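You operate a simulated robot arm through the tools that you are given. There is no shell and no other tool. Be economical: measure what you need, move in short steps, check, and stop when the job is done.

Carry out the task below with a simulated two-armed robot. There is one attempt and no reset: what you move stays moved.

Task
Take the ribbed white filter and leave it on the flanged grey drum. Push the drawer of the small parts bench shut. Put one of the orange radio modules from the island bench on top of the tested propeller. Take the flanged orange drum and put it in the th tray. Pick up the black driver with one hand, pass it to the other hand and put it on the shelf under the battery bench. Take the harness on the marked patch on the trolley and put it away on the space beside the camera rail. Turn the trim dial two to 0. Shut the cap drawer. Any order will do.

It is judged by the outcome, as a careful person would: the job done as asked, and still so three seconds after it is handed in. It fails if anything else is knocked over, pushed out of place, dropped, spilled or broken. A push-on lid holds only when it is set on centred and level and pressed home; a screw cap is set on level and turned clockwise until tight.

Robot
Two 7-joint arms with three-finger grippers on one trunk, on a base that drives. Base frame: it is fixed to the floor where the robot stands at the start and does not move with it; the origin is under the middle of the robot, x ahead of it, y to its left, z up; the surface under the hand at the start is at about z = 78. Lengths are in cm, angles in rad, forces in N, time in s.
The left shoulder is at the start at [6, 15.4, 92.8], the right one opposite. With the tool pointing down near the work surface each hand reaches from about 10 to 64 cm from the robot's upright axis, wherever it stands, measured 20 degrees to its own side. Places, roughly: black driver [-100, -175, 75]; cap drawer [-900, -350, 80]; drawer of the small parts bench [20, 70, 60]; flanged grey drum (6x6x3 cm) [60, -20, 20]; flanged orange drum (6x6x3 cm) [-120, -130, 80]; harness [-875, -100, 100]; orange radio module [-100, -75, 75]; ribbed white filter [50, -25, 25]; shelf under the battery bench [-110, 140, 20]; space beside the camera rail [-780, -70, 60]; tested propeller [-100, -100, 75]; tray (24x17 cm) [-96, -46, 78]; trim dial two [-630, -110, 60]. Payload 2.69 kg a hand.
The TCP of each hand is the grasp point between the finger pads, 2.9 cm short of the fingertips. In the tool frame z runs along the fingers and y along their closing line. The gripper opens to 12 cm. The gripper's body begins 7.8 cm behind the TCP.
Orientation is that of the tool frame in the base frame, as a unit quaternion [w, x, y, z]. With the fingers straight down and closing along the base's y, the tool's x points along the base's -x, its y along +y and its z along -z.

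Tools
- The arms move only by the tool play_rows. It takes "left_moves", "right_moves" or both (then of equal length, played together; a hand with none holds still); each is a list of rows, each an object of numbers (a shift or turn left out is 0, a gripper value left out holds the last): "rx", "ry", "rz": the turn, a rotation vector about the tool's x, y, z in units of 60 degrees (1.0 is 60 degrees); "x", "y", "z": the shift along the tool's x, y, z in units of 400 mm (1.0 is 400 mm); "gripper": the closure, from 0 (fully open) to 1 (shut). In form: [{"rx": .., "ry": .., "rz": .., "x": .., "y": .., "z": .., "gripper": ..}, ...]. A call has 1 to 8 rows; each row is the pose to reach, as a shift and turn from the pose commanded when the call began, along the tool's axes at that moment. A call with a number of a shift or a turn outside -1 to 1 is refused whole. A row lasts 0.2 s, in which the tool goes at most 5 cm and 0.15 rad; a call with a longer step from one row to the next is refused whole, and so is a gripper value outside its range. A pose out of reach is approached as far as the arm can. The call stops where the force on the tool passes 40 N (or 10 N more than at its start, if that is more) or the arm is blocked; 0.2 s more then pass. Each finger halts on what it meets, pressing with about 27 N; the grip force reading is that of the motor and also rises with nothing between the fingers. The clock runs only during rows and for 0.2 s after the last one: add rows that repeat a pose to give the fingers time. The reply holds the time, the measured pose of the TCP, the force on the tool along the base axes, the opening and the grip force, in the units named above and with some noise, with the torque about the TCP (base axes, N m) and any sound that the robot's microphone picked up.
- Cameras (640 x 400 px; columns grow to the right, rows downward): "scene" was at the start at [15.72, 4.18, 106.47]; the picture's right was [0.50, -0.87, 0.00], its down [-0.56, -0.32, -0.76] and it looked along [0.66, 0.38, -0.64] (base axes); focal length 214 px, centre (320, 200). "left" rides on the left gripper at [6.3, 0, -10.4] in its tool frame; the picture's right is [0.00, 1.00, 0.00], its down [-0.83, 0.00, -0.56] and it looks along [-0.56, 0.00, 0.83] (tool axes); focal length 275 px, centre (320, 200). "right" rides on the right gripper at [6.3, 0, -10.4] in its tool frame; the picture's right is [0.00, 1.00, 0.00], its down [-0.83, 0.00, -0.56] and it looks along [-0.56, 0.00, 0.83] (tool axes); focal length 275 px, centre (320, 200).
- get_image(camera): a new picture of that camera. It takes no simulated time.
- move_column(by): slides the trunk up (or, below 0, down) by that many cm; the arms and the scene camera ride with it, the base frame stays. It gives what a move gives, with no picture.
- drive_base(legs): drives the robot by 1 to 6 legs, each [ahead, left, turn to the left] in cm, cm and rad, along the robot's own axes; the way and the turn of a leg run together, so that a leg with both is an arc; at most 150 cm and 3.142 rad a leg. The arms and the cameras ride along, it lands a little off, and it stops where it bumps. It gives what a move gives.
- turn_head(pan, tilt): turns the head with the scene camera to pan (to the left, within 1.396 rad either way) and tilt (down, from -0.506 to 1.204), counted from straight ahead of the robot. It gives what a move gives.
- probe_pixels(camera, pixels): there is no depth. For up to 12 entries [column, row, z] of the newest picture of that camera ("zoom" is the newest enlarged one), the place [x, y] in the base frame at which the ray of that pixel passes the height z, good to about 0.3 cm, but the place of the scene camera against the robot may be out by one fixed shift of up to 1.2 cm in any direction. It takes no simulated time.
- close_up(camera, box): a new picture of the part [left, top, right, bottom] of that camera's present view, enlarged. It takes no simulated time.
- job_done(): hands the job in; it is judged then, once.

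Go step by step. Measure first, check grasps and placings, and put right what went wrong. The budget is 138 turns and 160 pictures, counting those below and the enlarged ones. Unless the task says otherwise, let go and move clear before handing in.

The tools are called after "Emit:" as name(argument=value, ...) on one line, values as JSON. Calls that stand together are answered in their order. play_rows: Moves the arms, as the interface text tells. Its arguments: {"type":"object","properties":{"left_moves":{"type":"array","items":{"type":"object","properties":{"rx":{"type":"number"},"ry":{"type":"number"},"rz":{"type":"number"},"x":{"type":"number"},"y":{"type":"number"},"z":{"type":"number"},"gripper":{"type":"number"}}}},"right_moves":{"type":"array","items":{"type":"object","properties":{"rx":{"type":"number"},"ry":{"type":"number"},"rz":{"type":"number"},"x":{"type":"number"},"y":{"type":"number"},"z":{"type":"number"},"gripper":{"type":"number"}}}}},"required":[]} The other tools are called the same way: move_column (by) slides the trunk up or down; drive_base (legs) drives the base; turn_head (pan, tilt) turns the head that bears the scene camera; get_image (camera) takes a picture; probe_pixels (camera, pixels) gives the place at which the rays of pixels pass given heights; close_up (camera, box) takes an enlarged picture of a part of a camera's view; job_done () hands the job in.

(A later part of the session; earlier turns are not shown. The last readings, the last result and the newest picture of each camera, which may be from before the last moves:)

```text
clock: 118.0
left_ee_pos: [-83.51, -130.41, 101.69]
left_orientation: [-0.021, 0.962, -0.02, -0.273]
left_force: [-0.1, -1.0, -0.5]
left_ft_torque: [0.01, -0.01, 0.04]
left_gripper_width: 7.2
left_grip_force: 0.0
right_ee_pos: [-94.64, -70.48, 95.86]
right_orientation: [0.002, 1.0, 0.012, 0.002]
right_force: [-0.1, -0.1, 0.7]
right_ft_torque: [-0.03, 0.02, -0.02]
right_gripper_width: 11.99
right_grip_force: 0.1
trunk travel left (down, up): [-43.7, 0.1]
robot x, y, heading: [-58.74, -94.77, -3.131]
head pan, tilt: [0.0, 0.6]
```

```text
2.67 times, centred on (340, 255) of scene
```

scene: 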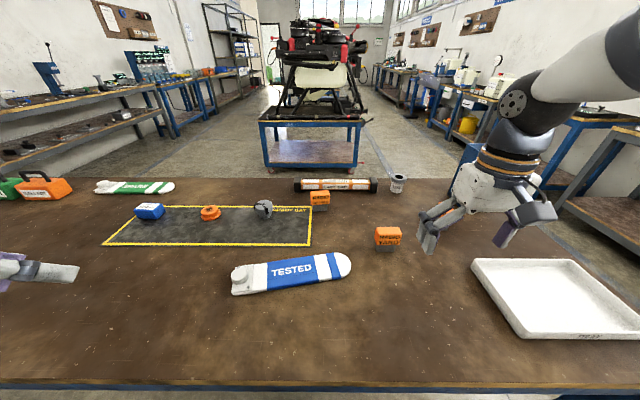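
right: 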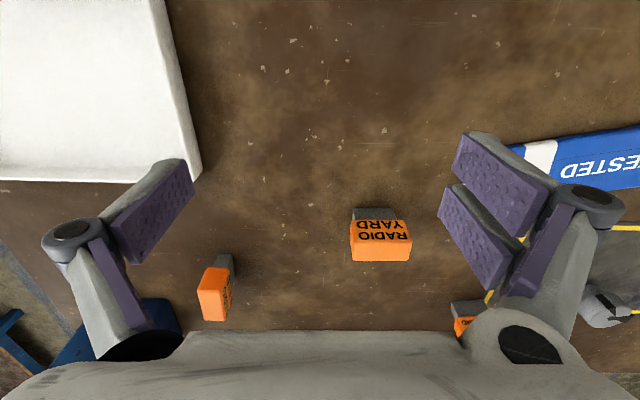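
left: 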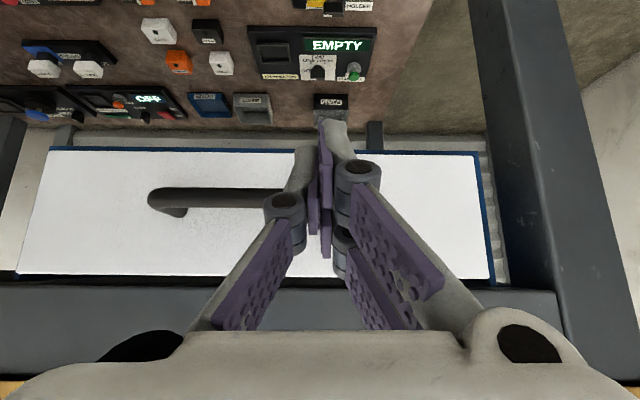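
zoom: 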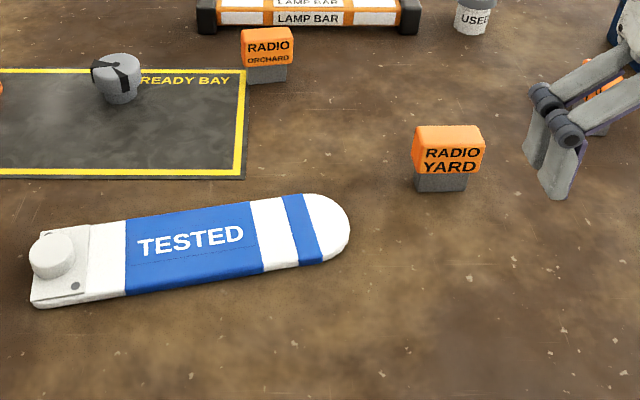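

Estimates agree within a couple of cm. I'll bring the right hand above the module and re-measure.

Emit:
play_rows(right_moves=[{"x": -0.08, "y": 0.04, "z": 0.02}, {"x": -0.16, "y": 0.08, "z": 0.04}, {"x": -0.24, "y": 0.12, "z": 0.06}, {"x": -0.32, "y": 0.16, "z": 0.08}, {"x": -0.38, "y": 0.2, "z": 0.1}])

Emit:
get_image(camera="right")

```text
clock: 119.2
left_ee_pos: [-83.35, -130.53, 101.74]
left_orientation: [-0.021, 0.962, -0.02, -0.273]
left_force: [-1.3, 0.3, -0.2]
left_ft_torque: [-0.01, -0.05, -0.02]
left_gripper_width: 7.22
left_grip_force: 0.0
right_ee_pos: [-109.63, -78.86, 91.72]
right_orientation: [0.001, 1.0, 0.011, 0.001]
right_force: [0.4, -0.2, -0.6]
right_ft_torque: [0.0, -0.01, 0.01]
right_gripper_width: 12.02
right_grip_force: 0.1
trunk travel left (down, up): [-43.7, 0.1]
robot x, y, heading: [-58.57, -94.73, -3.126]
head pan, tilt: [0.0, 0.6]
```

```text
101 pictures are left
```

right: 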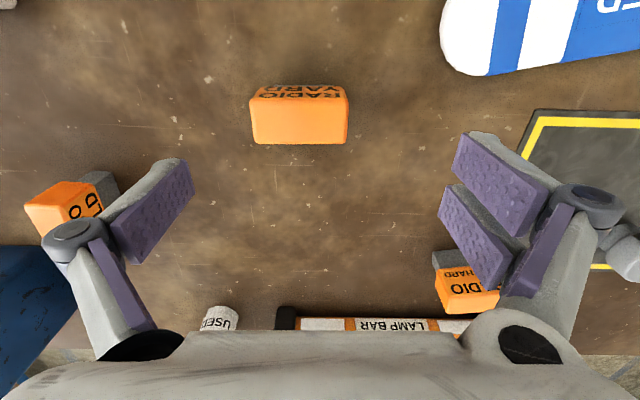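

The module top spans (250–348, 97–143), nearly under the TCP. Probing its centre.

Emit:
probe_pixels(camera="right", pixels=[[299, 120, 80], [299, 120, 81], [299, 120, 82], [250, 120, 81], [348, 120, 81], [299, 97, 81], [299, 143, 81], [299, 86, 77]])

```text
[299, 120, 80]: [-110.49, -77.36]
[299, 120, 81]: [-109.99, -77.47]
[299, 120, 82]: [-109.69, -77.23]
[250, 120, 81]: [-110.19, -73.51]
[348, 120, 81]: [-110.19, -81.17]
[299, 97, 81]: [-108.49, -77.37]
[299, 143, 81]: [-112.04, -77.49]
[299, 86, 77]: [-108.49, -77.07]
```

Module centre ≈(-109.0,-77.3), top ≈84. I'll descend astride it and close.

Emit:
play_rows(right_moves=[{"x": 0.015, "y": -0.039, "z": 0.08}, {"x": 0.015, "y": -0.039, "z": 0.16}, {"x": 0.015, "y": -0.039, "z": 0.24}, {"x": 0.015, "y": -0.039, "z": 0.24}])

Emit:
get_image(camera="right")

```text
clock: 120.2
left_ee_pos: [-83.28, -130.37, 101.68]
left_orientation: [-0.021, 0.962, -0.02, -0.273]
left_force: [0.1, 0.5, 1.3]
left_ft_torque: [-0.02, 0.03, 0.03]
left_gripper_width: 7.22
left_grip_force: 0.1
right_ee_pos: [-108.8, -77.34, 82.18]
right_orientation: [0.002, 1.0, 0.012, -0.001]
right_force: [0.3, 0.5, -0.4]
right_ft_torque: [0.0, 0.01, 0.02]
right_gripper_width: 12.03
right_grip_force: 0.1
trunk travel left (down, up): [-43.7, 0.1]
robot x, y, heading: [-58.71, -95.14, -3.133]
head pan, tilt: [0.0, 0.6]
```

```text
100 pictures are left
```

right: 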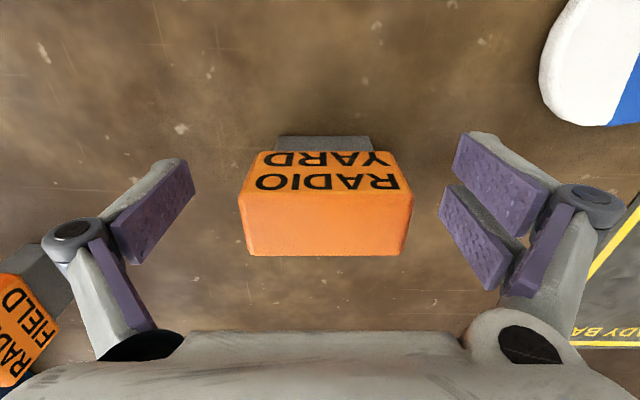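

Centred between the fingers. Close and lift.

Emit:
play_rows(right_moves=[{"x": -0.01, "gripper": 0.6}, {"x": -0.01, "gripper": 1}, {"x": -0.01, "gripper": 1}, {"x": -0.01, "z": -0.1}, {"x": -0.01, "z": -0.2}])

Emit:
get_image(camera="right")

Emit:
get_image(camera="scene")

```text
clock: 121.4
left_ee_pos: [-83.25, -130.4, 101.67]
left_orientation: [-0.021, 0.961, -0.02, -0.274]
left_force: [0.4, -0.2, 0.6]
left_ft_torque: [-0.03, 0.01, 0.01]
left_gripper_width: 7.17
left_grip_force: 0.0
right_ee_pos: [-109.33, -77.23, 90.27]
right_orientation: [0.002, 1.0, 0.011, 0.001]
right_force: [0.2, -0.3, -1.3]
right_ft_torque: [0.0, -0.01, 0.0]
right_gripper_width: 6.08
right_grip_force: 26.3
trunk travel left (down, up): [-43.7, 0.1]
robot x, y, heading: [-58.46, -94.89, -3.13]
head pan, tilt: [0.0, 0.6]
```

```text
99 pictures are left
```

right: 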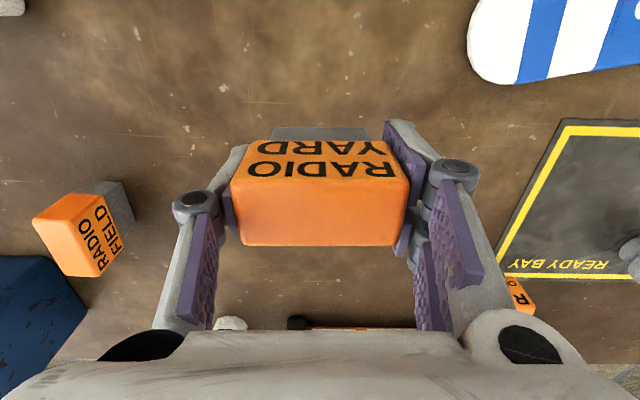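

```text
98 pictures are left
```

scene: 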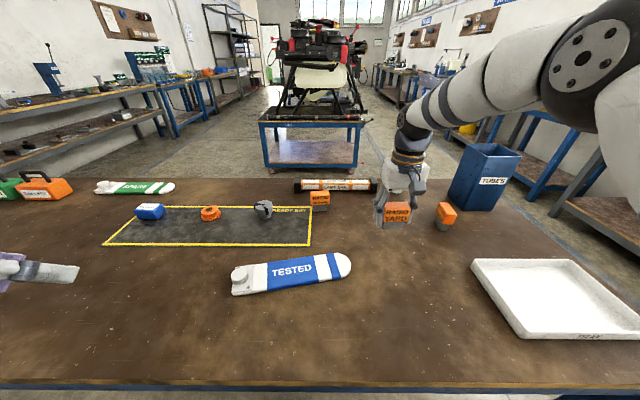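

Module held (6.08 cm). Now probe the propeller's edges in the scene picture for the placing spot.

Emit:
probe_pixels(camera="scene", pixels=[[292, 271, 80], [268, 263, 80], [328, 254, 80], [268, 288, 80], [330, 276, 80], [232, 282, 80], [350, 264, 80], [268, 291, 78], [330, 281, 78]])

```text
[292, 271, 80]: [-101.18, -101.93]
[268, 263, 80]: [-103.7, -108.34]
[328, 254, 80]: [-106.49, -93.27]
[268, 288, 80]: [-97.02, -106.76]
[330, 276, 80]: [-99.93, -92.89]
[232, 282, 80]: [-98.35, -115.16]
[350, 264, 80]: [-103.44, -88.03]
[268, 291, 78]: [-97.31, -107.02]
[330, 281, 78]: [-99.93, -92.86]
```

Blade is 6.5 cm wide, turned about 10°, label middle near (-101.7,-101). I'll carry the module over it with a matching turn.

Emit:
play_rows(right_moves=[{"x": 0.03, "y": 0.1, "rz": -0.05}, {"x": 0.06, "y": 0.2, "rz": -0.1}, {"x": 0.09, "y": 0.3, "rz": -0.17}, {"x": 0.12, "y": 0.4, "rz": -0.17}, {"x": 0.15, "y": 0.5, "rz": -0.17}, {"x": 0.1765, "y": 0.599, "rz": -0.17}])

Emit:
get_image(camera="right")

Emit:
close_up(camera="scene", box=[200, 190, 400, 315])

```text
clock: 122.8
left_ee_pos: [-83.35, -130.53, 101.59]
left_orientation: [-0.021, 0.962, -0.02, -0.273]
left_force: [0.0, -0.2, 0.0]
left_ft_torque: [0.0, 0.0, 0.0]
left_gripper_width: 7.17
left_grip_force: 0.1
right_ee_pos: [-102.2, -100.74, 90.36]
right_orientation: [0.004, 0.996, 0.095, 0.002]
right_force: [0.9, -0.7, -1.1]
right_ft_torque: [0.0, 0.03, -0.02]
right_gripper_width: 6.07
right_grip_force: 26.8
trunk travel left (down, up): [-43.7, 0.1]
robot x, y, heading: [-58.32, -94.78, -3.129]
head pan, tilt: [0.0, 0.6]
```

```text
97 pictures are left
```

right: 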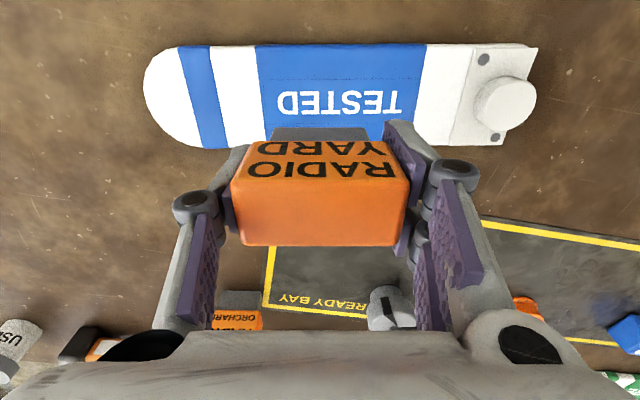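

```text
3.20 times, centred on (300, 252) of scene
```

zoom: 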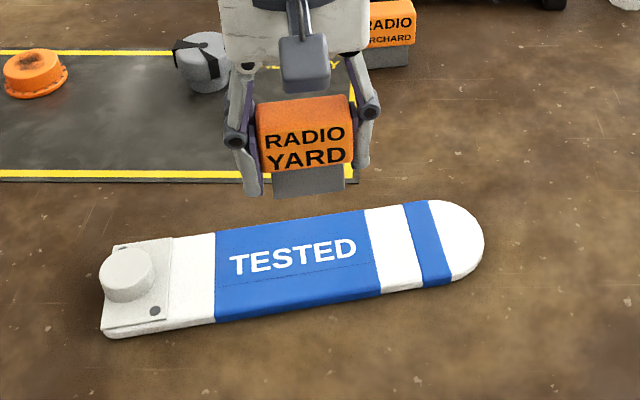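

The module is aligned with the blade; probing blade edges from the hand camera for the final offset.

Emit:
probe_pixels(camera="right", pixels=[[250, 45, 80], [250, 148, 80], [420, 43, 80], [420, 135, 80], [250, 45, 79.5], [320, 94, 80], [240, 45, 78]])

```text
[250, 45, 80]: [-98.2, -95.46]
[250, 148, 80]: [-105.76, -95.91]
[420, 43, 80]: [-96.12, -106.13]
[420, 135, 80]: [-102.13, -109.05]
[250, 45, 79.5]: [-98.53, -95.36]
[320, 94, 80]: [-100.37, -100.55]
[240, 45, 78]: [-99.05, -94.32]
```

Shift 1.4 cm towards the robot, then lower to near contact.

Emit:
play_rows(right_moves=[{"x": 0.034, "y": 0.006, "z": 0.03}, {"x": 0.034, "y": 0.006, "z": 0.08}, {"x": 0.034, "y": 0.006, "z": 0.12}, {"x": 0.034, "y": 0.006, "z": 0.135}])

Emit:
close_up(camera="scene", box=[200, 190, 400, 315])

```text
clock: 123.8
left_ee_pos: [-83.31, -130.44, 101.58]
left_orientation: [-0.02, 0.962, -0.02, -0.273]
left_force: [-0.1, -0.8, -0.1]
left_ft_torque: [0.02, 0.04, 0.0]
left_gripper_width: 7.21
left_grip_force: 0.0
right_ee_pos: [-100.69, -100.88, 85.02]
right_orientation: [0.005, 0.995, 0.096, 0.0]
right_force: [-0.4, 0.5, -1.7]
right_ft_torque: [-0.01, 0.0, -0.01]
right_gripper_width: 6.07
right_grip_force: 26.7
trunk travel left (down, up): [-43.7, 0.1]
robot x, y, heading: [-58.63, -94.67, -3.126]
head pan, tilt: [0.0, 0.6]
```

```text
3.20 times, centred on (300, 252) of scene
```

zoom: 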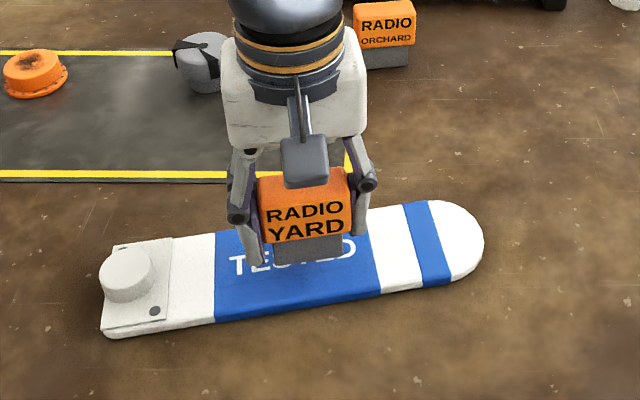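

Nearly down. I'll lower in 0.3 cm steps until it bears.

Emit:
play_rows(right_moves=[{"z": 0.008}, {"z": 0.014}, {"z": 0.02}, {"z": 0.02}])

Emit:
close_up(camera="scene", box=[200, 190, 400, 315])

```text
clock: 124.8
left_ee_pos: [-83.39, -130.46, 101.71]
left_orientation: [-0.022, 0.962, -0.02, -0.273]
left_force: [-0.7, 0.0, 0.5]
left_ft_torque: [-0.02, -0.01, 0.02]
left_gripper_width: 7.21
left_grip_force: 0.0
right_ee_pos: [-100.55, -100.8, 84.16]
right_orientation: [0.003, 0.995, 0.097, 0.001]
right_force: [-0.2, 0.2, -1.0]
right_ft_torque: [-0.02, -0.05, -0.01]
right_gripper_width: 6.08
right_grip_force: 26.9
trunk travel left (down, up): [-43.7, 0.1]
robot x, y, heading: [-58.61, -95.22, -3.132]
head pan, tilt: [0.0, 0.6]
```

```text
3.20 times, centred on (300, 252) of scene
```

zoom: 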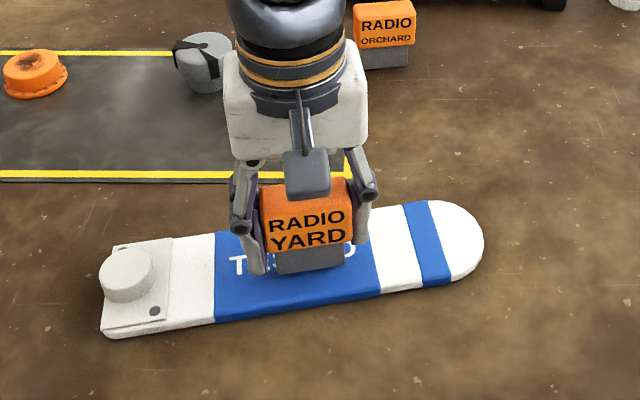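

Emit:
play_rows(right_moves=[{"z": 0.006}, {"z": 0.012}, {"z": 0.018}, {"z": 0.018}])

```text
clock: 125.8
left_ee_pos: [-83.43, -130.47, 101.73]
left_orientation: [-0.021, 0.961, -0.02, -0.274]
left_force: [-0.9, -0.6, -0.2]
left_ft_torque: [-0.04, 0.04, 0.01]
left_gripper_width: 7.22
left_grip_force: 0.0
right_ee_pos: [-100.46, -100.92, 83.51]
right_orientation: [0.002, 0.995, 0.097, 0.0]
right_force: [-0.6, -1.3, 2.8]
right_ft_torque: [0.03, 0.02, 0.01]
right_gripper_width: 6.07
right_grip_force: 27.4
trunk travel left (down, up): [-43.7, 0.1]
robot x, y, heading: [-58.8, -94.63, -3.129]
head pan, tilt: [0.0, 0.6]
```

Light contact (2.8 N). Release and rise, then check.

Emit:
play_rows(right_moves=[{"z": 0.0, "gripper": 0.3}, {"z": 0.0, "gripper": 0.0}, {"z": 0.0, "gripper": 0}, {"z": -0.1}, {"z": -0.2}, {"z": -0.3}])

Emit:
close_up(camera="scene", box=[200, 190, 400, 315])

Emit:
get_image(camera="left")

```text
clock: 127.2
left_ee_pos: [-83.23, -130.4, 101.67]
left_orientation: [-0.02, 0.961, -0.02, -0.274]
left_force: [-0.1, 0.3, 0.6]
left_ft_torque: [0.04, 0.0, 0.0]
left_gripper_width: 7.2
left_grip_force: 0.0
right_ee_pos: [-100.27, -101.19, 95.61]
right_orientation: [0.001, 0.995, 0.102, 0.0]
right_force: [0.0, 0.4, -0.3]
right_ft_torque: [0.01, -0.04, 0.06]
right_gripper_width: 11.98
right_grip_force: 0.1
trunk travel left (down, up): [-43.7, 0.1]
robot x, y, heading: [-58.58, -94.64, -3.125]
head pan, tilt: [0.0, 0.6]
```

```text
3.20 times, centred on (300, 252) of scene
```

zoom: 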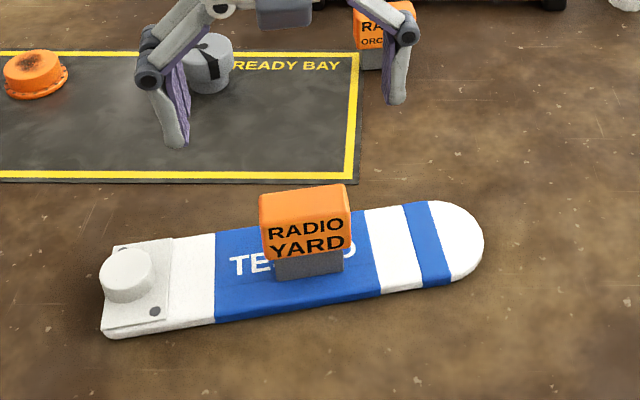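

```text
92 pictures are left
```

left: 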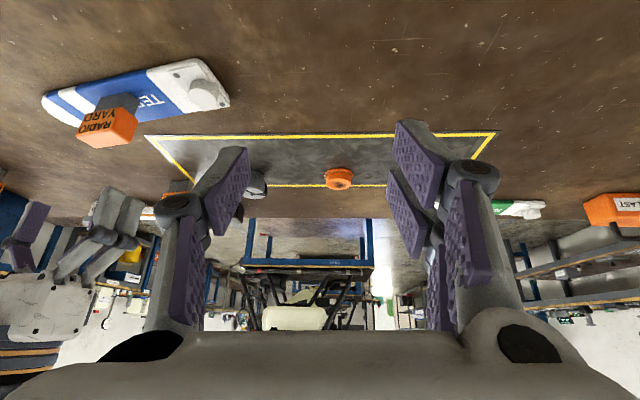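

The module stands squarely on the TESTED blade. Now to the orange drum: shift left 46 cm and slightly closer.

Emit:
drive_base(legs=[[0, 48, 0], [3, 0, 0]])

Emit:
get_image(camera="right")

Emit:
get_image(camera="scene")

```text
clock: 131.9
left_ee_pos: [-85.81, -178.44, 101.7]
left_orientation: [-0.021, 0.962, -0.019, -0.273]
left_force: [-1.0, 0.2, 0.2]
left_ft_torque: [-0.01, -0.01, -0.02]
left_gripper_width: 7.22
left_grip_force: 0.0
right_ee_pos: [-102.87, -148.97, 95.35]
right_orientation: [0.001, 0.995, 0.101, 0.001]
right_force: [0.3, 0.3, -0.6]
right_ft_torque: [-0.01, -0.01, -0.01]
right_gripper_width: 12.0
right_grip_force: 0.2
trunk travel left (down, up): [-43.7, 0.1]
robot x, y, heading: [-61.36, -142.41, -3.127]
head pan, tilt: [0.0, 0.6]
```

```text
91 pictures are left
```

right: 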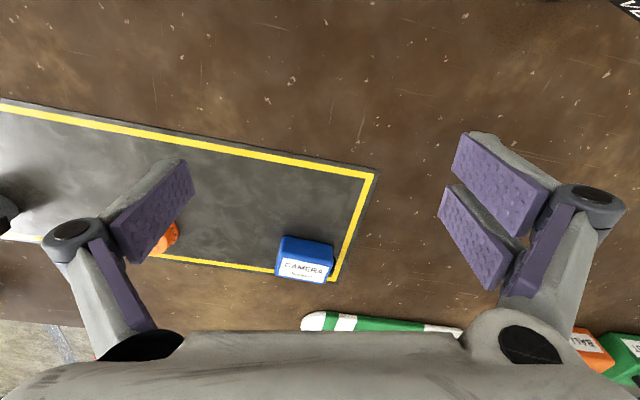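

```text
90 pictures are left
```

scene: 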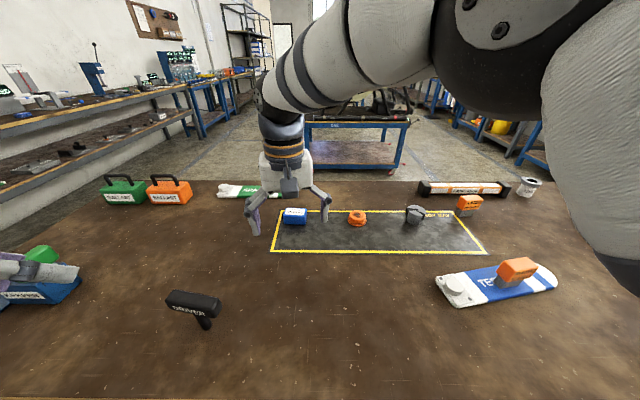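

Drum is at (357,218) in the scene. Probe it and then move the right hand above.

Emit:
probe_pixels(camera="scene", pixels=[[357, 214, 81], [357, 224, 78.3], [347, 219, 79], [367, 219, 79], [193, 300, 88], [204, 327, 78]])

Emit:
probe_pixels(camera="right", pixels=[[172, 235, 80], [165, 250, 78.3]])

```text
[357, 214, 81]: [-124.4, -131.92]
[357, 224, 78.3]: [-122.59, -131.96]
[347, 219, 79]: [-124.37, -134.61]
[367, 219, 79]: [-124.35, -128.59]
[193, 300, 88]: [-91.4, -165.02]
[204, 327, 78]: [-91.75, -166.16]
```

```text
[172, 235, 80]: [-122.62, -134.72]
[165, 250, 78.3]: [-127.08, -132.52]
```

Move the right hand over the drum and square up its yaw.

Emit:
play_rows(right_moves=[{"x": -0.06, "y": -0.085, "z": 0.01, "rz": 0.05}, {"x": -0.12, "y": -0.17, "z": 0.02, "rz": 0.1}, {"x": -0.18, "y": -0.255, "z": 0.03, "rz": 0.15}, {"x": -0.24, "y": -0.34, "z": 0.04, "rz": 0.19}, {"x": -0.3, "y": -0.425, "z": 0.05, "rz": 0.19}, {"x": -0.355, "y": -0.507, "z": 0.06, "rz": 0.19}])

Emit:
get_image(camera="right")

```text
clock: 133.3
left_ee_pos: [-85.58, -178.4, 101.67]
left_orientation: [-0.021, 0.962, -0.019, -0.273]
left_force: [0.8, 0.1, -0.6]
left_ft_torque: [0.01, 0.02, -0.01]
left_gripper_width: 7.21
left_grip_force: 0.1
right_ee_pos: [-116.28, -131.59, 92.81]
right_orientation: [0.001, 1.0, 0.002, 0.001]
right_force: [-0.2, 0.4, -0.1]
right_ft_torque: [-0.02, 0.01, -0.01]
right_gripper_width: 11.99
right_grip_force: 0.0
right hand out of reach, approached as far as the arm can: row 4, 5, 6
trunk travel left (down, up): [-43.7, 0.1]
robot x, y, heading: [-61.1, -143.13, -3.129]
head pan, tilt: [0.0, 0.6]
```

```text
89 pictures are left
```

right: 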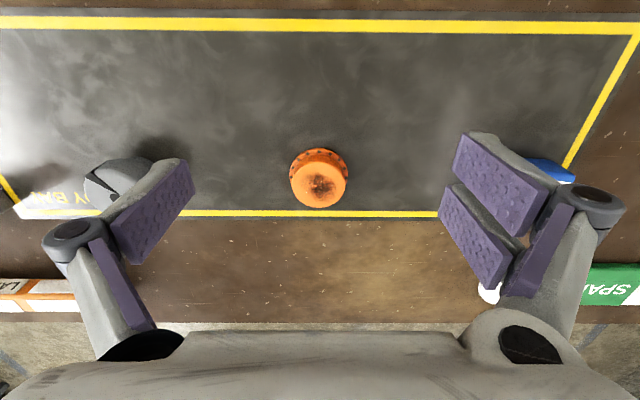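

The hand stopped at x=-116 (reach limit); the drum is ahead at (319,178). I'll probe, then creep 2.5 cm closer and tilt the tool forward.

Emit:
probe_pixels(camera="right", pixels=[[319, 187, 81], [319, 149, 78.2], [289, 170, 79], [349, 170, 79], [319, 166, 78.5]])

Emit:
drive_base(legs=[[2.5, 0, 0]])

Emit:
play_rows(right_moves=[{"ry": -0.12, "x": -0.03, "z": 0.03}, {"ry": -0.24, "x": -0.06, "z": 0.06}, {"ry": -0.36, "x": -0.09, "z": 0.1}, {"ry": -0.45, "x": -0.12, "z": 0.13}])

Emit:
get_image(camera="right")

```text
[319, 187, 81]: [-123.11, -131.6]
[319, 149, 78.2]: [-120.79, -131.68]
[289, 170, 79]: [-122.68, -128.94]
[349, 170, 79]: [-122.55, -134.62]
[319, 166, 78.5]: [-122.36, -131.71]
```

```text
clock: 134.1
left_ee_pos: [-88.11, -178.47, 101.62]
left_orientation: [-0.021, 0.962, -0.019, -0.273]
left_force: [-0.5, 0.0, 0.0]
left_ft_torque: [-0.04, -0.03, 0.0]
left_gripper_width: 7.19
left_grip_force: 0.2
right_ee_pos: [-118.56, -131.74, 92.84]
right_orientation: [0.002, 1.0, 0.001, 0.001]
right_force: [0.1, 0.1, 0.4]
right_ft_torque: [0.0, -0.03, -0.02]
right_gripper_width: 12.0
right_grip_force: 0.1
trunk travel left (down, up): [-43.7, 0.1]
robot x, y, heading: [-63.23, -142.82, -3.128]
head pan, tilt: [0.0, 0.6]
```

```text
clock: 135.1
left_ee_pos: [-88.14, -178.48, 101.65]
left_orientation: [-0.02, 0.962, -0.019, -0.273]
left_force: [0.1, -0.1, 0.1]
left_ft_torque: [-0.01, -0.03, -0.02]
left_gripper_width: 7.22
left_grip_force: 0.1
right_ee_pos: [-123.39, -131.79, 87.68]
right_orientation: [0.002, 0.972, 0.002, -0.233]
right_force: [-0.6, 0.9, -0.5]
right_ft_torque: [0.0, 0.0, -0.05]
right_gripper_width: 12.01
right_grip_force: 0.1
trunk travel left (down, up): [-43.7, 0.1]
robot x, y, heading: [-63.35, -142.98, -3.122]
head pan, tilt: [0.0, 0.6]
```

```text
88 pictures are left
```

right: 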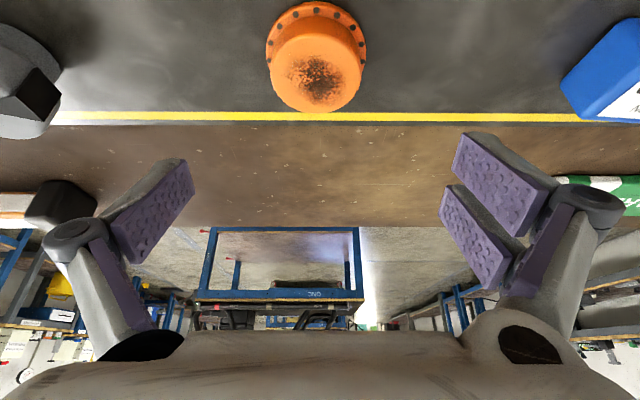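

Drum centre ≈(-123.7,-131.7), directly below. Descend to z≈81.6 and close.

Emit:
play_rows(right_moves=[{"x": 0.025, "z": 0.044, "gripper": 0.25}, {"x": 0.05, "z": 0.088}, {"x": 0.076, "z": 0.1325}, {"x": 0.076, "z": 0.1325}])

Emit:
get_image(camera="right")

```text
clock: 136.1
left_ee_pos: [-88.04, -178.38, 101.63]
left_orientation: [-0.021, 0.962, -0.019, -0.272]
left_force: [0.1, -0.4, 0.1]
left_ft_torque: [0.01, -0.01, 0.02]
left_gripper_width: 7.22
left_grip_force: 0.1
right_ee_pos: [-123.15, -131.71, 81.5]
right_orientation: [0.002, 0.973, 0.002, -0.233]
right_force: [0.2, -0.5, -0.5]
right_ft_torque: [0.03, 0.01, 0.01]
right_gripper_width: 9.01
right_grip_force: 0.1
trunk travel left (down, up): [-43.7, 0.1]
robot x, y, heading: [-63.23, -143.07, -3.128]
head pan, tilt: [0.0, 0.6]
```

```text
87 pictures are left
```

right: 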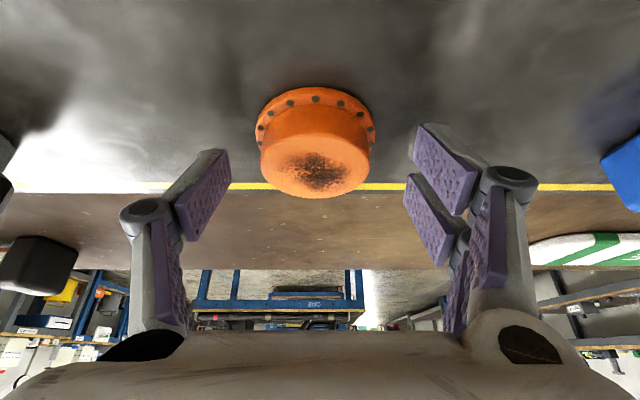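

The drum is slightly nearer than the finger line; shift back 0.6 cm, close and lift.

Emit:
play_rows(right_moves=[{"x": 0.0134, "z": -0.007}, {"x": 0.0134, "z": -0.007, "gripper": 0.6}, {"x": 0.0134, "z": -0.007, "gripper": 1}, {"x": 0.0134, "z": -0.007, "gripper": 1}, {"x": -0.035, "z": -0.1}, {"x": -0.085, "z": -0.2}, {"x": -0.13, "z": -0.3}])

Emit:
get_image(camera="right")

```text
clock: 137.7
left_ee_pos: [-88.02, -178.55, 101.66]
left_orientation: [-0.021, 0.961, -0.02, -0.274]
left_force: [0.4, -1.2, -0.2]
left_ft_torque: [0.03, 0.02, 0.0]
left_gripper_width: 7.19
left_grip_force: 0.2
right_ee_pos: [-122.24, -131.51, 94.63]
right_orientation: [0.002, 0.972, 0.001, -0.233]
right_force: [-0.4, 1.4, -0.5]
right_ft_torque: [-0.01, 0.02, 0.0]
right_gripper_width: 5.08
right_grip_force: 27.1
trunk travel left (down, up): [-43.7, 0.1]
robot x, y, heading: [-63.63, -142.96, -3.129]
head pan, tilt: [0.0, 0.6]
```

```text
86 pictures are left
```

right: 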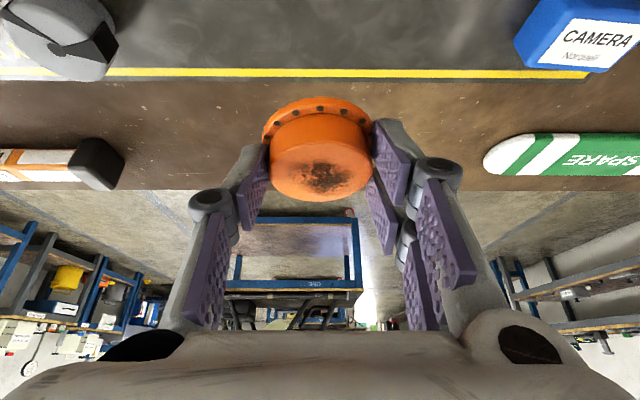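

Drum gripped (5.08 cm). I'll back away 25 cm, then move right 83 cm to bring it over the tray.

Emit:
drive_base(legs=[[-25, 0, 0], [0, -83, -0.012]])

Emit:
get_image(camera="scene")

Emit:
get_image(camera="right")

```text
clock: 145.8
left_ee_pos: [-64.22, -95.38, 101.78]
left_orientation: [-0.022, 0.962, -0.023, -0.273]
left_force: [0.2, 0.5, 0.1]
left_ft_torque: [0.03, -0.02, -0.02]
left_gripper_width: 7.21
left_grip_force: 0.1
right_ee_pos: [-97.91, -48.2, 94.52]
right_orientation: [0.001, 0.973, -0.003, -0.232]
right_force: [-0.1, 0.2, -0.2]
right_ft_torque: [0.01, 0.0, 0.03]
right_gripper_width: 5.08
right_grip_force: 26.7
trunk travel left (down, up): [-43.7, 0.1]
robot x, y, heading: [-39.55, -60.21, -3.138]
head pan, tilt: [0.0, 0.6]
```

```text
85 pictures are left
```

scene: 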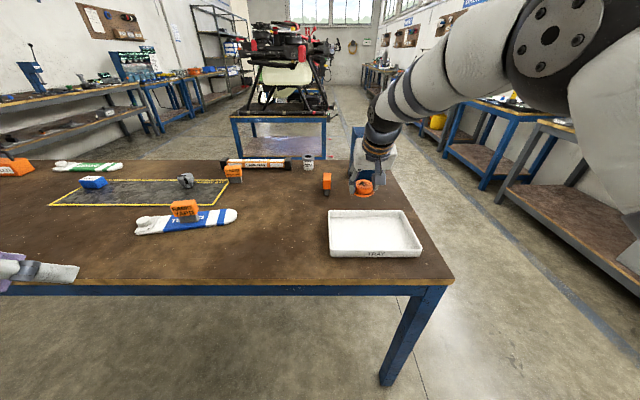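

```text
84 pictures are left
```

right: 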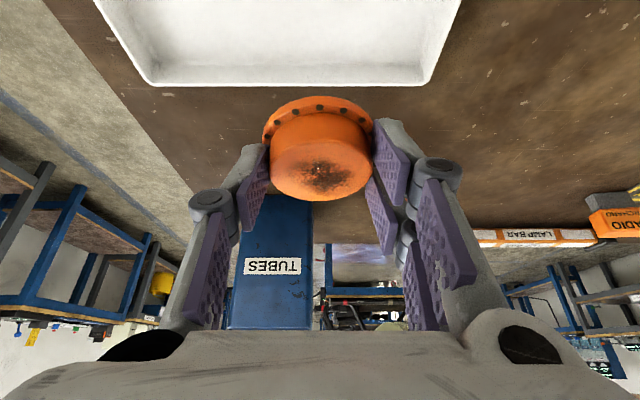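

The tray lies nearer the robot than the drum. Probing its rim.

Emit:
probe_pixels(camera="scene", pixels=[[329, 211, 81], [408, 210, 81], [424, 250, 81], [330, 250, 81]])

Emit:
probe_pixels(camera="right", pixels=[[150, 85, 81], [432, 85, 81], [300, 70, 79]])

Emit:
close_up(camera="scene", box=[310, 170, 440, 270])

```text
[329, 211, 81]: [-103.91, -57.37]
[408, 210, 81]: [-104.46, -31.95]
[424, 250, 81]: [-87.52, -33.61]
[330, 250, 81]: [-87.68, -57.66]
```

```text
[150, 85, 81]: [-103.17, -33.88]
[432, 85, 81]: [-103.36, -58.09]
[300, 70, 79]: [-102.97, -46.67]
```

```text
4.00 times, centred on (375, 220) of scene
```

zoom: 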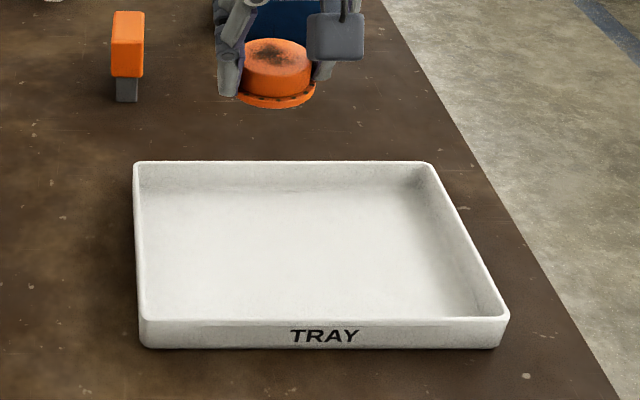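

The tray reads "TRAY", centred at (-95.4,-45.8). Lower the drum into the middle.

Emit:
play_rows(right_moves=[{"x": 0.06, "y": -0.03, "z": 0.015}, {"x": 0.09, "y": -0.05, "z": 0.06}, {"x": 0.13, "y": -0.05, "z": 0.12}, {"x": 0.165, "y": -0.05, "z": 0.17}, {"x": 0.19, "y": -0.05, "z": 0.21}])

Emit:
close_up(camera="scene", box=[310, 170, 440, 270])

```text
clock: 147.0
left_ee_pos: [-64.08, -95.43, 101.65]
left_orientation: [-0.023, 0.961, -0.024, -0.273]
left_force: [0.1, -0.2, 0.9]
left_ft_torque: [-0.01, 0.02, 0.01]
left_gripper_width: 7.18
left_grip_force: 0.1
right_ee_pos: [-94.95, -46.33, 83.54]
right_orientation: [0.002, 0.973, -0.002, -0.233]
right_force: [0.0, 0.4, -1.7]
right_ft_torque: [0.03, -0.04, 0.01]
right_gripper_width: 5.04
right_grip_force: 27.2
trunk travel left (down, up): [-43.7, 0.1]
robot x, y, heading: [-39.49, -60.43, -3.132]
head pan, tilt: [0.0, 0.6]
```

```text
4.00 times, centred on (375, 220) of scene
```

zoom: 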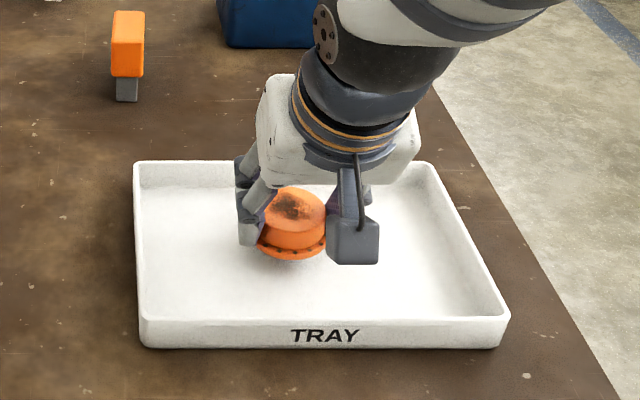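

Emit:
play_rows(right_moves=[{"x": 0.0035, "z": 0.0067}, {"x": 0.007, "z": 0.0134}, {"x": 0.0105, "z": 0.02}, {"x": 0.0105, "z": 0.02}])

```text
clock: 148.0
left_ee_pos: [-64.19, -95.42, 101.72]
left_orientation: [-0.022, 0.962, -0.023, -0.273]
left_force: [0.1, 0.3, 0.4]
left_ft_torque: [0.02, 0.03, 0.05]
left_gripper_width: 7.21
left_grip_force: 0.1
right_ee_pos: [-95.02, -46.33, 82.61]
right_orientation: [0.0, 0.972, -0.004, -0.233]
right_force: [0.0, 0.3, -0.3]
right_ft_torque: [0.01, -0.01, 0.02]
right_gripper_width: 5.07
right_grip_force: 26.8
trunk travel left (down, up): [-43.7, 0.1]
robot x, y, heading: [-39.19, -60.2, -3.134]
head pan, tilt: [0.0, 0.6]
```

The force is still light; continue a little until it bears.

Emit:
play_rows(right_moves=[{"x": 0.0025, "z": 0.0045}, {"x": 0.005, "z": 0.009}, {"x": 0.005, "z": 0.009}])

Emit:
close_up(camera="scene", box=[345, 200, 410, 250])

```text
clock: 148.8
left_ee_pos: [-64.25, -95.47, 101.67]
left_orientation: [-0.022, 0.962, -0.023, -0.273]
left_force: [0.7, 0.0, -0.6]
left_ft_torque: [-0.01, 0.03, 0.02]
left_gripper_width: 7.2
left_grip_force: 0.1
right_ee_pos: [-94.97, -46.32, 82.3]
right_orientation: [0.001, 0.973, -0.003, -0.233]
right_force: [0.6, 0.0, -0.7]
right_ft_torque: [-0.03, 0.0, -0.02]
right_gripper_width: 5.06
right_grip_force: 27.4
trunk travel left (down, up): [-43.7, 0.1]
robot x, y, heading: [-39.45, -60.29, -3.141]
head pan, tilt: [0.0, 0.6]
```

```text
8.00 times, centred on (378, 225) of scene
```

zoom: 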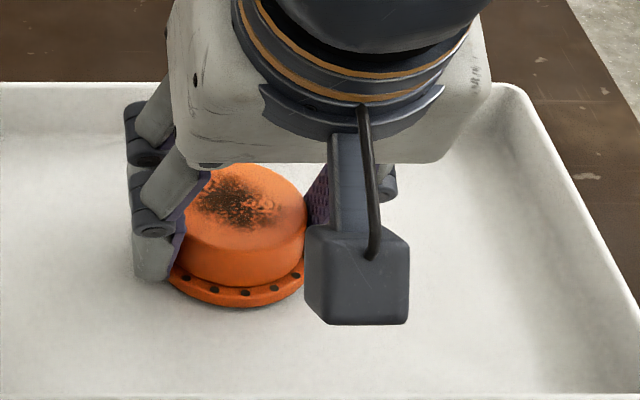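

Emit:
play_rows(right_moves=[{"x": 0.002, "z": 0.0045}, {"x": 0.0045, "z": 0.009}, {"x": 0.007, "z": 0.0135}, {"x": 0.007, "z": 0.0135}])

```text
clock: 149.8
left_ee_pos: [-64.04, -95.55, 101.89]
left_orientation: [-0.022, 0.961, -0.023, -0.275]
left_force: [-0.1, 0.4, -0.5]
left_ft_torque: [-0.01, -0.03, 0.0]
left_gripper_width: 7.21
left_grip_force: 0.0
right_ee_pos: [-95.01, -46.33, 82.18]
right_orientation: [0.0, 0.971, -0.003, -0.238]
right_force: [2.3, 2.5, 23.5]
right_ft_torque: [-0.54, -0.15, 0.03]
right_gripper_width: 5.06
right_grip_force: 27.5
trunk travel left (down, up): [-43.7, 0.1]
robot x, y, heading: [-39.03, -60.07, -3.14]
head pan, tilt: [0.0, 0.6]
```

Contact (23 N). Ease up 0.3 cm, open and lift away.

Emit:
play_rows(right_moves=[{"x": -0.004, "z": -0.008}, {"x": -0.004, "z": -0.008, "gripper": 0.35}, {"x": -0.004, "z": -0.008, "gripper": 0.35}, {"x": -0.05, "z": -0.1}, {"x": -0.1, "z": -0.2}, {"x": -0.15, "z": -0.3}])

Emit:
close_up(camera="scene", box=[310, 170, 440, 270])

```text
clock: 151.2
left_ee_pos: [-64.13, -95.38, 101.79]
left_orientation: [-0.022, 0.961, -0.023, -0.273]
left_force: [-0.5, 0.1, 0.4]
left_ft_torque: [0.02, 0.01, 0.0]
left_gripper_width: 7.2
left_grip_force: 0.0
right_ee_pos: [-94.81, -46.56, 95.31]
right_orientation: [0.001, 0.973, -0.002, -0.232]
right_force: [0.1, 0.3, 0.6]
right_ft_torque: [-0.01, 0.0, 0.02]
right_gripper_width: 7.82
right_grip_force: 0.0
trunk travel left (down, up): [-43.7, 0.1]
robot x, y, heading: [-38.92, -60.04, -3.138]
head pan, tilt: [0.0, 0.6]
```

```text
4.00 times, centred on (375, 220) of scene
```

zoom: 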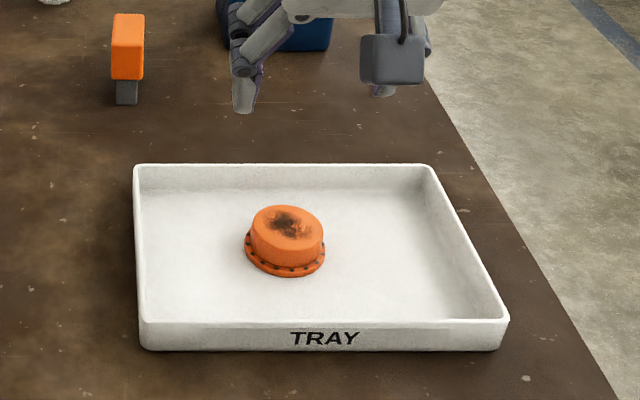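

The orange drum is flat in the tray. Next the driver: tuck the right hand, shift left along the bench and look.

Emit:
play_rows(right_moves=[{"ry": 0.1, "x": 0.08, "z": -0.04}, {"ry": 0.2, "x": 0.16, "z": -0.08}, {"ry": 0.3, "x": 0.24, "z": -0.12}, {"ry": 0.45, "x": 0.33, "z": -0.17, "gripper": 0}])

Emit:
drive_base(legs=[[0, 92, 0], [8, 0, 0]])

Emit:
turn_head(pan=0.2, tilt=0.75)

Emit:
get_image(camera="scene")

Emit:
get_image(camera="left")

```text
refused: row 4 steps farther than a row can; nothing moved
```

```text
clock: 159.3
left_ee_pos: [-70.9, -187.83, 101.66]
left_orientation: [-0.021, 0.962, -0.019, -0.272]
left_force: [0.2, 0.3, 0.2]
left_ft_torque: [0.01, -0.02, -0.02]
left_gripper_width: 7.21
left_grip_force: 0.1
right_ee_pos: [-102.07, -139.18, 95.25]
right_orientation: [0.002, 0.973, 0.002, -0.233]
right_force: [-0.6, -0.2, -0.2]
right_ft_torque: [-0.01, -0.02, -0.01]
right_gripper_width: 7.78
right_grip_force: 0.2
trunk travel left (down, up): [-43.7, 0.1]
robot x, y, heading: [-46.0, -152.17, -3.127]
head pan, tilt: [0.0, 0.6]
```

```text
clock: 160.0
left_ee_pos: [-70.85, -187.83, 101.56]
left_orientation: [-0.022, 0.962, -0.017, -0.271]
left_force: [-0.3, 0.4, 0.5]
left_ft_torque: [-0.02, -0.02, 0.0]
left_gripper_width: 7.21
left_grip_force: 0.1
right_ee_pos: [-101.97, -139.17, 95.14]
right_orientation: [0.003, 0.973, 0.002, -0.232]
right_force: [0.2, -0.1, -0.5]
right_ft_torque: [0.02, 0.0, 0.0]
right_gripper_width: 7.79
right_grip_force: 0.1
trunk travel left (down, up): [-43.7, 0.1]
robot x, y, heading: [-46.07, -152.48, -3.129]
head pan, tilt: [0.201, 0.75]
```

```text
79 pictures are left
```

scene: 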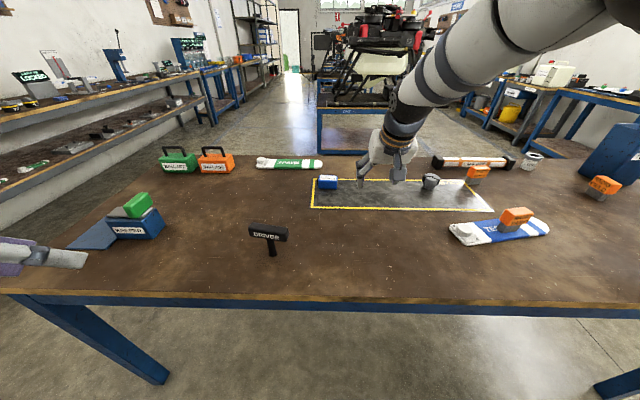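

```text
78 pictures are left
```

left: 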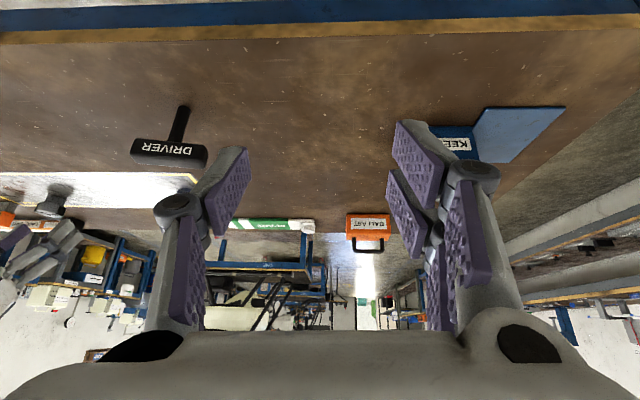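

Driver is at (268,238): a T-handle. Zoom and probe.

Emit:
close_up(camera="scene", box=[228, 210, 308, 260])

Emit:
probe_pixels(camera="scene", pixels=[[273, 256, 78.3], [268, 230, 80], [268, 230, 84], [268, 230, 88], [249, 230, 84], [287, 232, 84]])

Emit:
probe_pixels(camera="left", pixels=[[184, 107, 78.3], [170, 150, 80], [170, 150, 84], [170, 150, 88]])

```text
8.00 times, centred on (268, 235) of scene
```

zoom: 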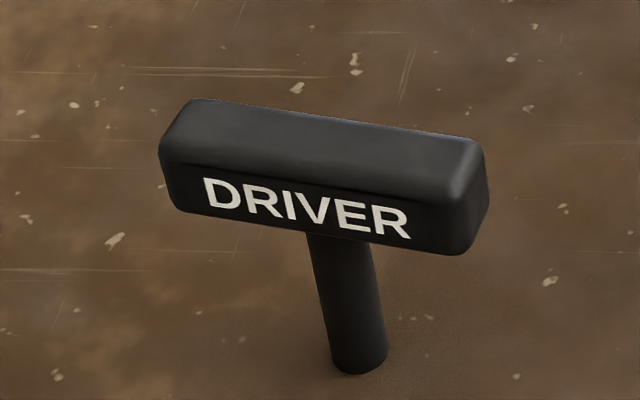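

```text
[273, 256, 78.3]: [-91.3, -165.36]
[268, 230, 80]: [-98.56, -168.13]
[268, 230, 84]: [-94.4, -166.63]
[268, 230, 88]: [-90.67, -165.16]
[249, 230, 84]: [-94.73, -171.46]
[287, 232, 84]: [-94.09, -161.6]
```

```text
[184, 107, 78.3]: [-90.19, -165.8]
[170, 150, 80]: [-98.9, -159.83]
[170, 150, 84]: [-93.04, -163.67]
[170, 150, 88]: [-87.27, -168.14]
```

The driver stands upright on its stem at about (-91.5,-165.7), handle at z≈86 along y. Plan: left hand grips the handle's left end leaning from the left, right hand later grips the right end. First square both hands in free air.

Emit:
play_rows(left_moves=[{"ry": 0.1, "x": -0.02, "y": -0.04, "z": -0.03}, {"ry": 0.2, "x": -0.04, "y": -0.08, "z": -0.06}, {"ry": 0.3, "x": -0.06, "y": -0.12, "z": -0.06}, {"ry": 0.42, "x": -0.08, "y": -0.16, "z": -0.06}, {"ry": 0.52, "x": -0.1, "y": -0.2, "z": -0.06}], right_moves=[{"ry": 0.1, "x": 0.08, "z": -0.05}, {"ry": 0.2, "x": 0.16, "z": -0.1}, {"ry": 0.3, "x": 0.24, "z": -0.15}, {"ry": 0.38, "x": 0.32, "z": -0.2, "gripper": 0}, {"ry": 0.45, "x": 0.38, "z": -0.22}])

Emit:
play_rows(left_moves=[{"rz": 0.14}, {"rz": 0.28}, {"rz": 0.42}, {"rz": 0.56}, {"rz": 0.7}, {"rz": 0.84}, {"rz": 0.98}])

Emit:
play_rows(left_moves=[{"rz": 0.13}, {"rz": 0.26}, {"rz": 0.39}, {"rz": 0.52}])

Emit:
get_image(camera="left")

```text
clock: 161.2
left_ee_pos: [-75.4, -182.71, 105.02]
left_orientation: [-0.023, 1.0, -0.021, -0.002]
left_force: [-0.4, 0.7, -0.4]
left_ft_torque: [0.0, -0.01, -0.01]
left_gripper_width: 7.24
left_grip_force: 0.0
left hand out of reach, approached as far as the arm can: row 1, 2, 3, 4, 5
right_ee_pos: [-84.47, -138.84, 96.07]
right_orientation: [0.002, 1.0, 0.002, 0.002]
right_force: [0.4, 0.0, 0.1]
right_ft_torque: [0.03, -0.01, -0.02]
right_gripper_width: 12.02
right_grip_force: 0.1
trunk travel left (down, up): [-43.7, 0.1]
robot x, y, heading: [-46.09, -152.05, -3.13]
head pan, tilt: [0.201, 0.75]
```

```text
clock: 162.8
left_ee_pos: [-75.37, -182.69, 105.21]
left_orientation: [-0.017, 0.859, -0.511, -0.014]
left_force: [-0.1, 0.3, 0.0]
left_ft_torque: [0.0, 0.01, -0.01]
left_gripper_width: 7.2
left_grip_force: 0.0
right_ee_pos: [-84.34, -138.92, 96.15]
right_orientation: [0.002, 1.0, 0.002, 0.0]
right_force: [0.2, 0.3, -0.5]
right_ft_torque: [0.0, 0.03, -0.03]
right_gripper_width: 12.0
right_grip_force: 0.1
trunk travel left (down, up): [-43.7, 0.1]
robot x, y, heading: [-45.99, -152.57, -3.125]
head pan, tilt: [0.201, 0.75]
```

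```text
clock: 163.8
left_ee_pos: [-75.33, -182.71, 105.25]
left_orientation: [0.012, -0.69, 0.723, 0.017]
left_force: [-0.8, -0.4, -0.1]
left_ft_torque: [0.0, -0.01, 0.0]
left_gripper_width: 7.2
left_grip_force: 0.1
right_ee_pos: [-84.42, -138.86, 96.19]
right_orientation: [0.002, 1.0, 0.002, 0.001]
right_force: [0.1, 1.6, -0.3]
right_ft_torque: [0.0, -0.01, -0.01]
right_gripper_width: 11.98
right_grip_force: 0.0
trunk travel left (down, up): [-43.7, 0.1]
robot x, y, heading: [-46.07, -152.35, -3.126]
head pan, tilt: [0.201, 0.75]
```

```text
76 pictures are left
```

left: 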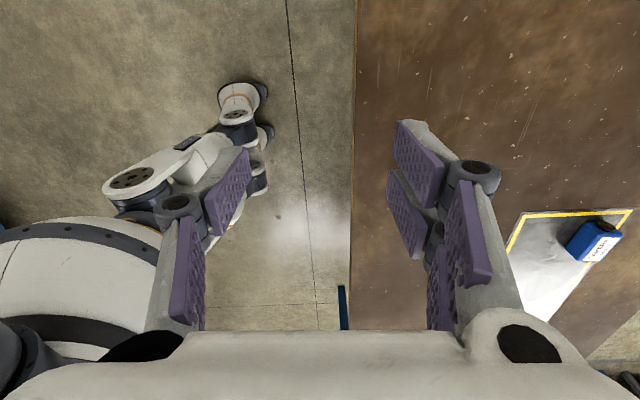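

The yaw worked. Now tilt it to lean from the left and move to above-left of the driver.

Emit:
play_rows(left_moves=[{"ry": -0.117, "x": -0.028, "y": 0.068, "z": 0.03, "gripper": 0.4}, {"ry": -0.234, "x": -0.056, "y": 0.136, "z": 0.06}, {"ry": -0.35, "x": -0.085, "y": 0.205, "z": 0.09}, {"ry": -0.467, "x": -0.113, "y": 0.273, "z": 0.12}, {"ry": -0.583, "x": -0.142, "y": 0.342, "z": 0.15}, {"ry": -0.7, "x": -0.17, "y": 0.41, "z": 0.18}])

Emit:
get_image(camera="left")

Emit:
get_image(camera="scene")

```text
clock: 165.2
left_ee_pos: [-91.44, -174.75, 98.39]
left_orientation: [0.266, -0.64, 0.672, 0.261]
left_force: [-0.1, 0.2, -0.3]
left_ft_torque: [-0.01, 0.0, -0.03]
left_gripper_width: 7.19
left_grip_force: 0.1
right_ee_pos: [-84.31, -139.09, 96.12]
right_orientation: [0.002, 1.0, 0.002, 0.001]
right_force: [-0.5, 0.3, 0.3]
right_ft_torque: [0.02, 0.01, -0.02]
right_gripper_width: 11.99
right_grip_force: 0.1
trunk travel left (down, up): [-43.7, 0.1]
robot x, y, heading: [-46.53, -152.12, -3.131]
head pan, tilt: [0.201, 0.75]
```

```text
75 pictures are left
```

left: 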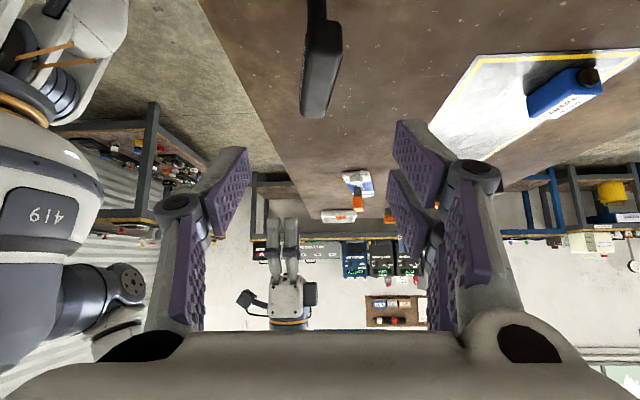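

```text
74 pictures are left
```

scene: 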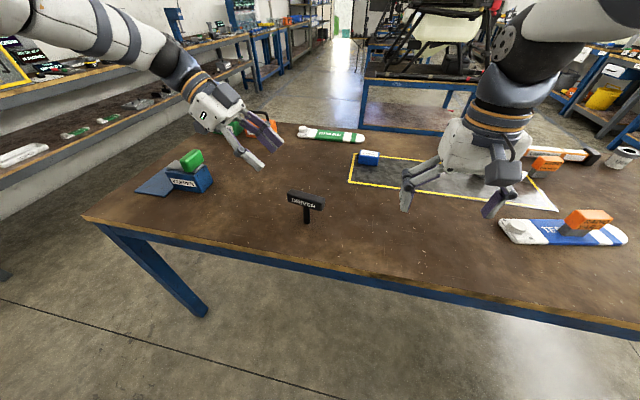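

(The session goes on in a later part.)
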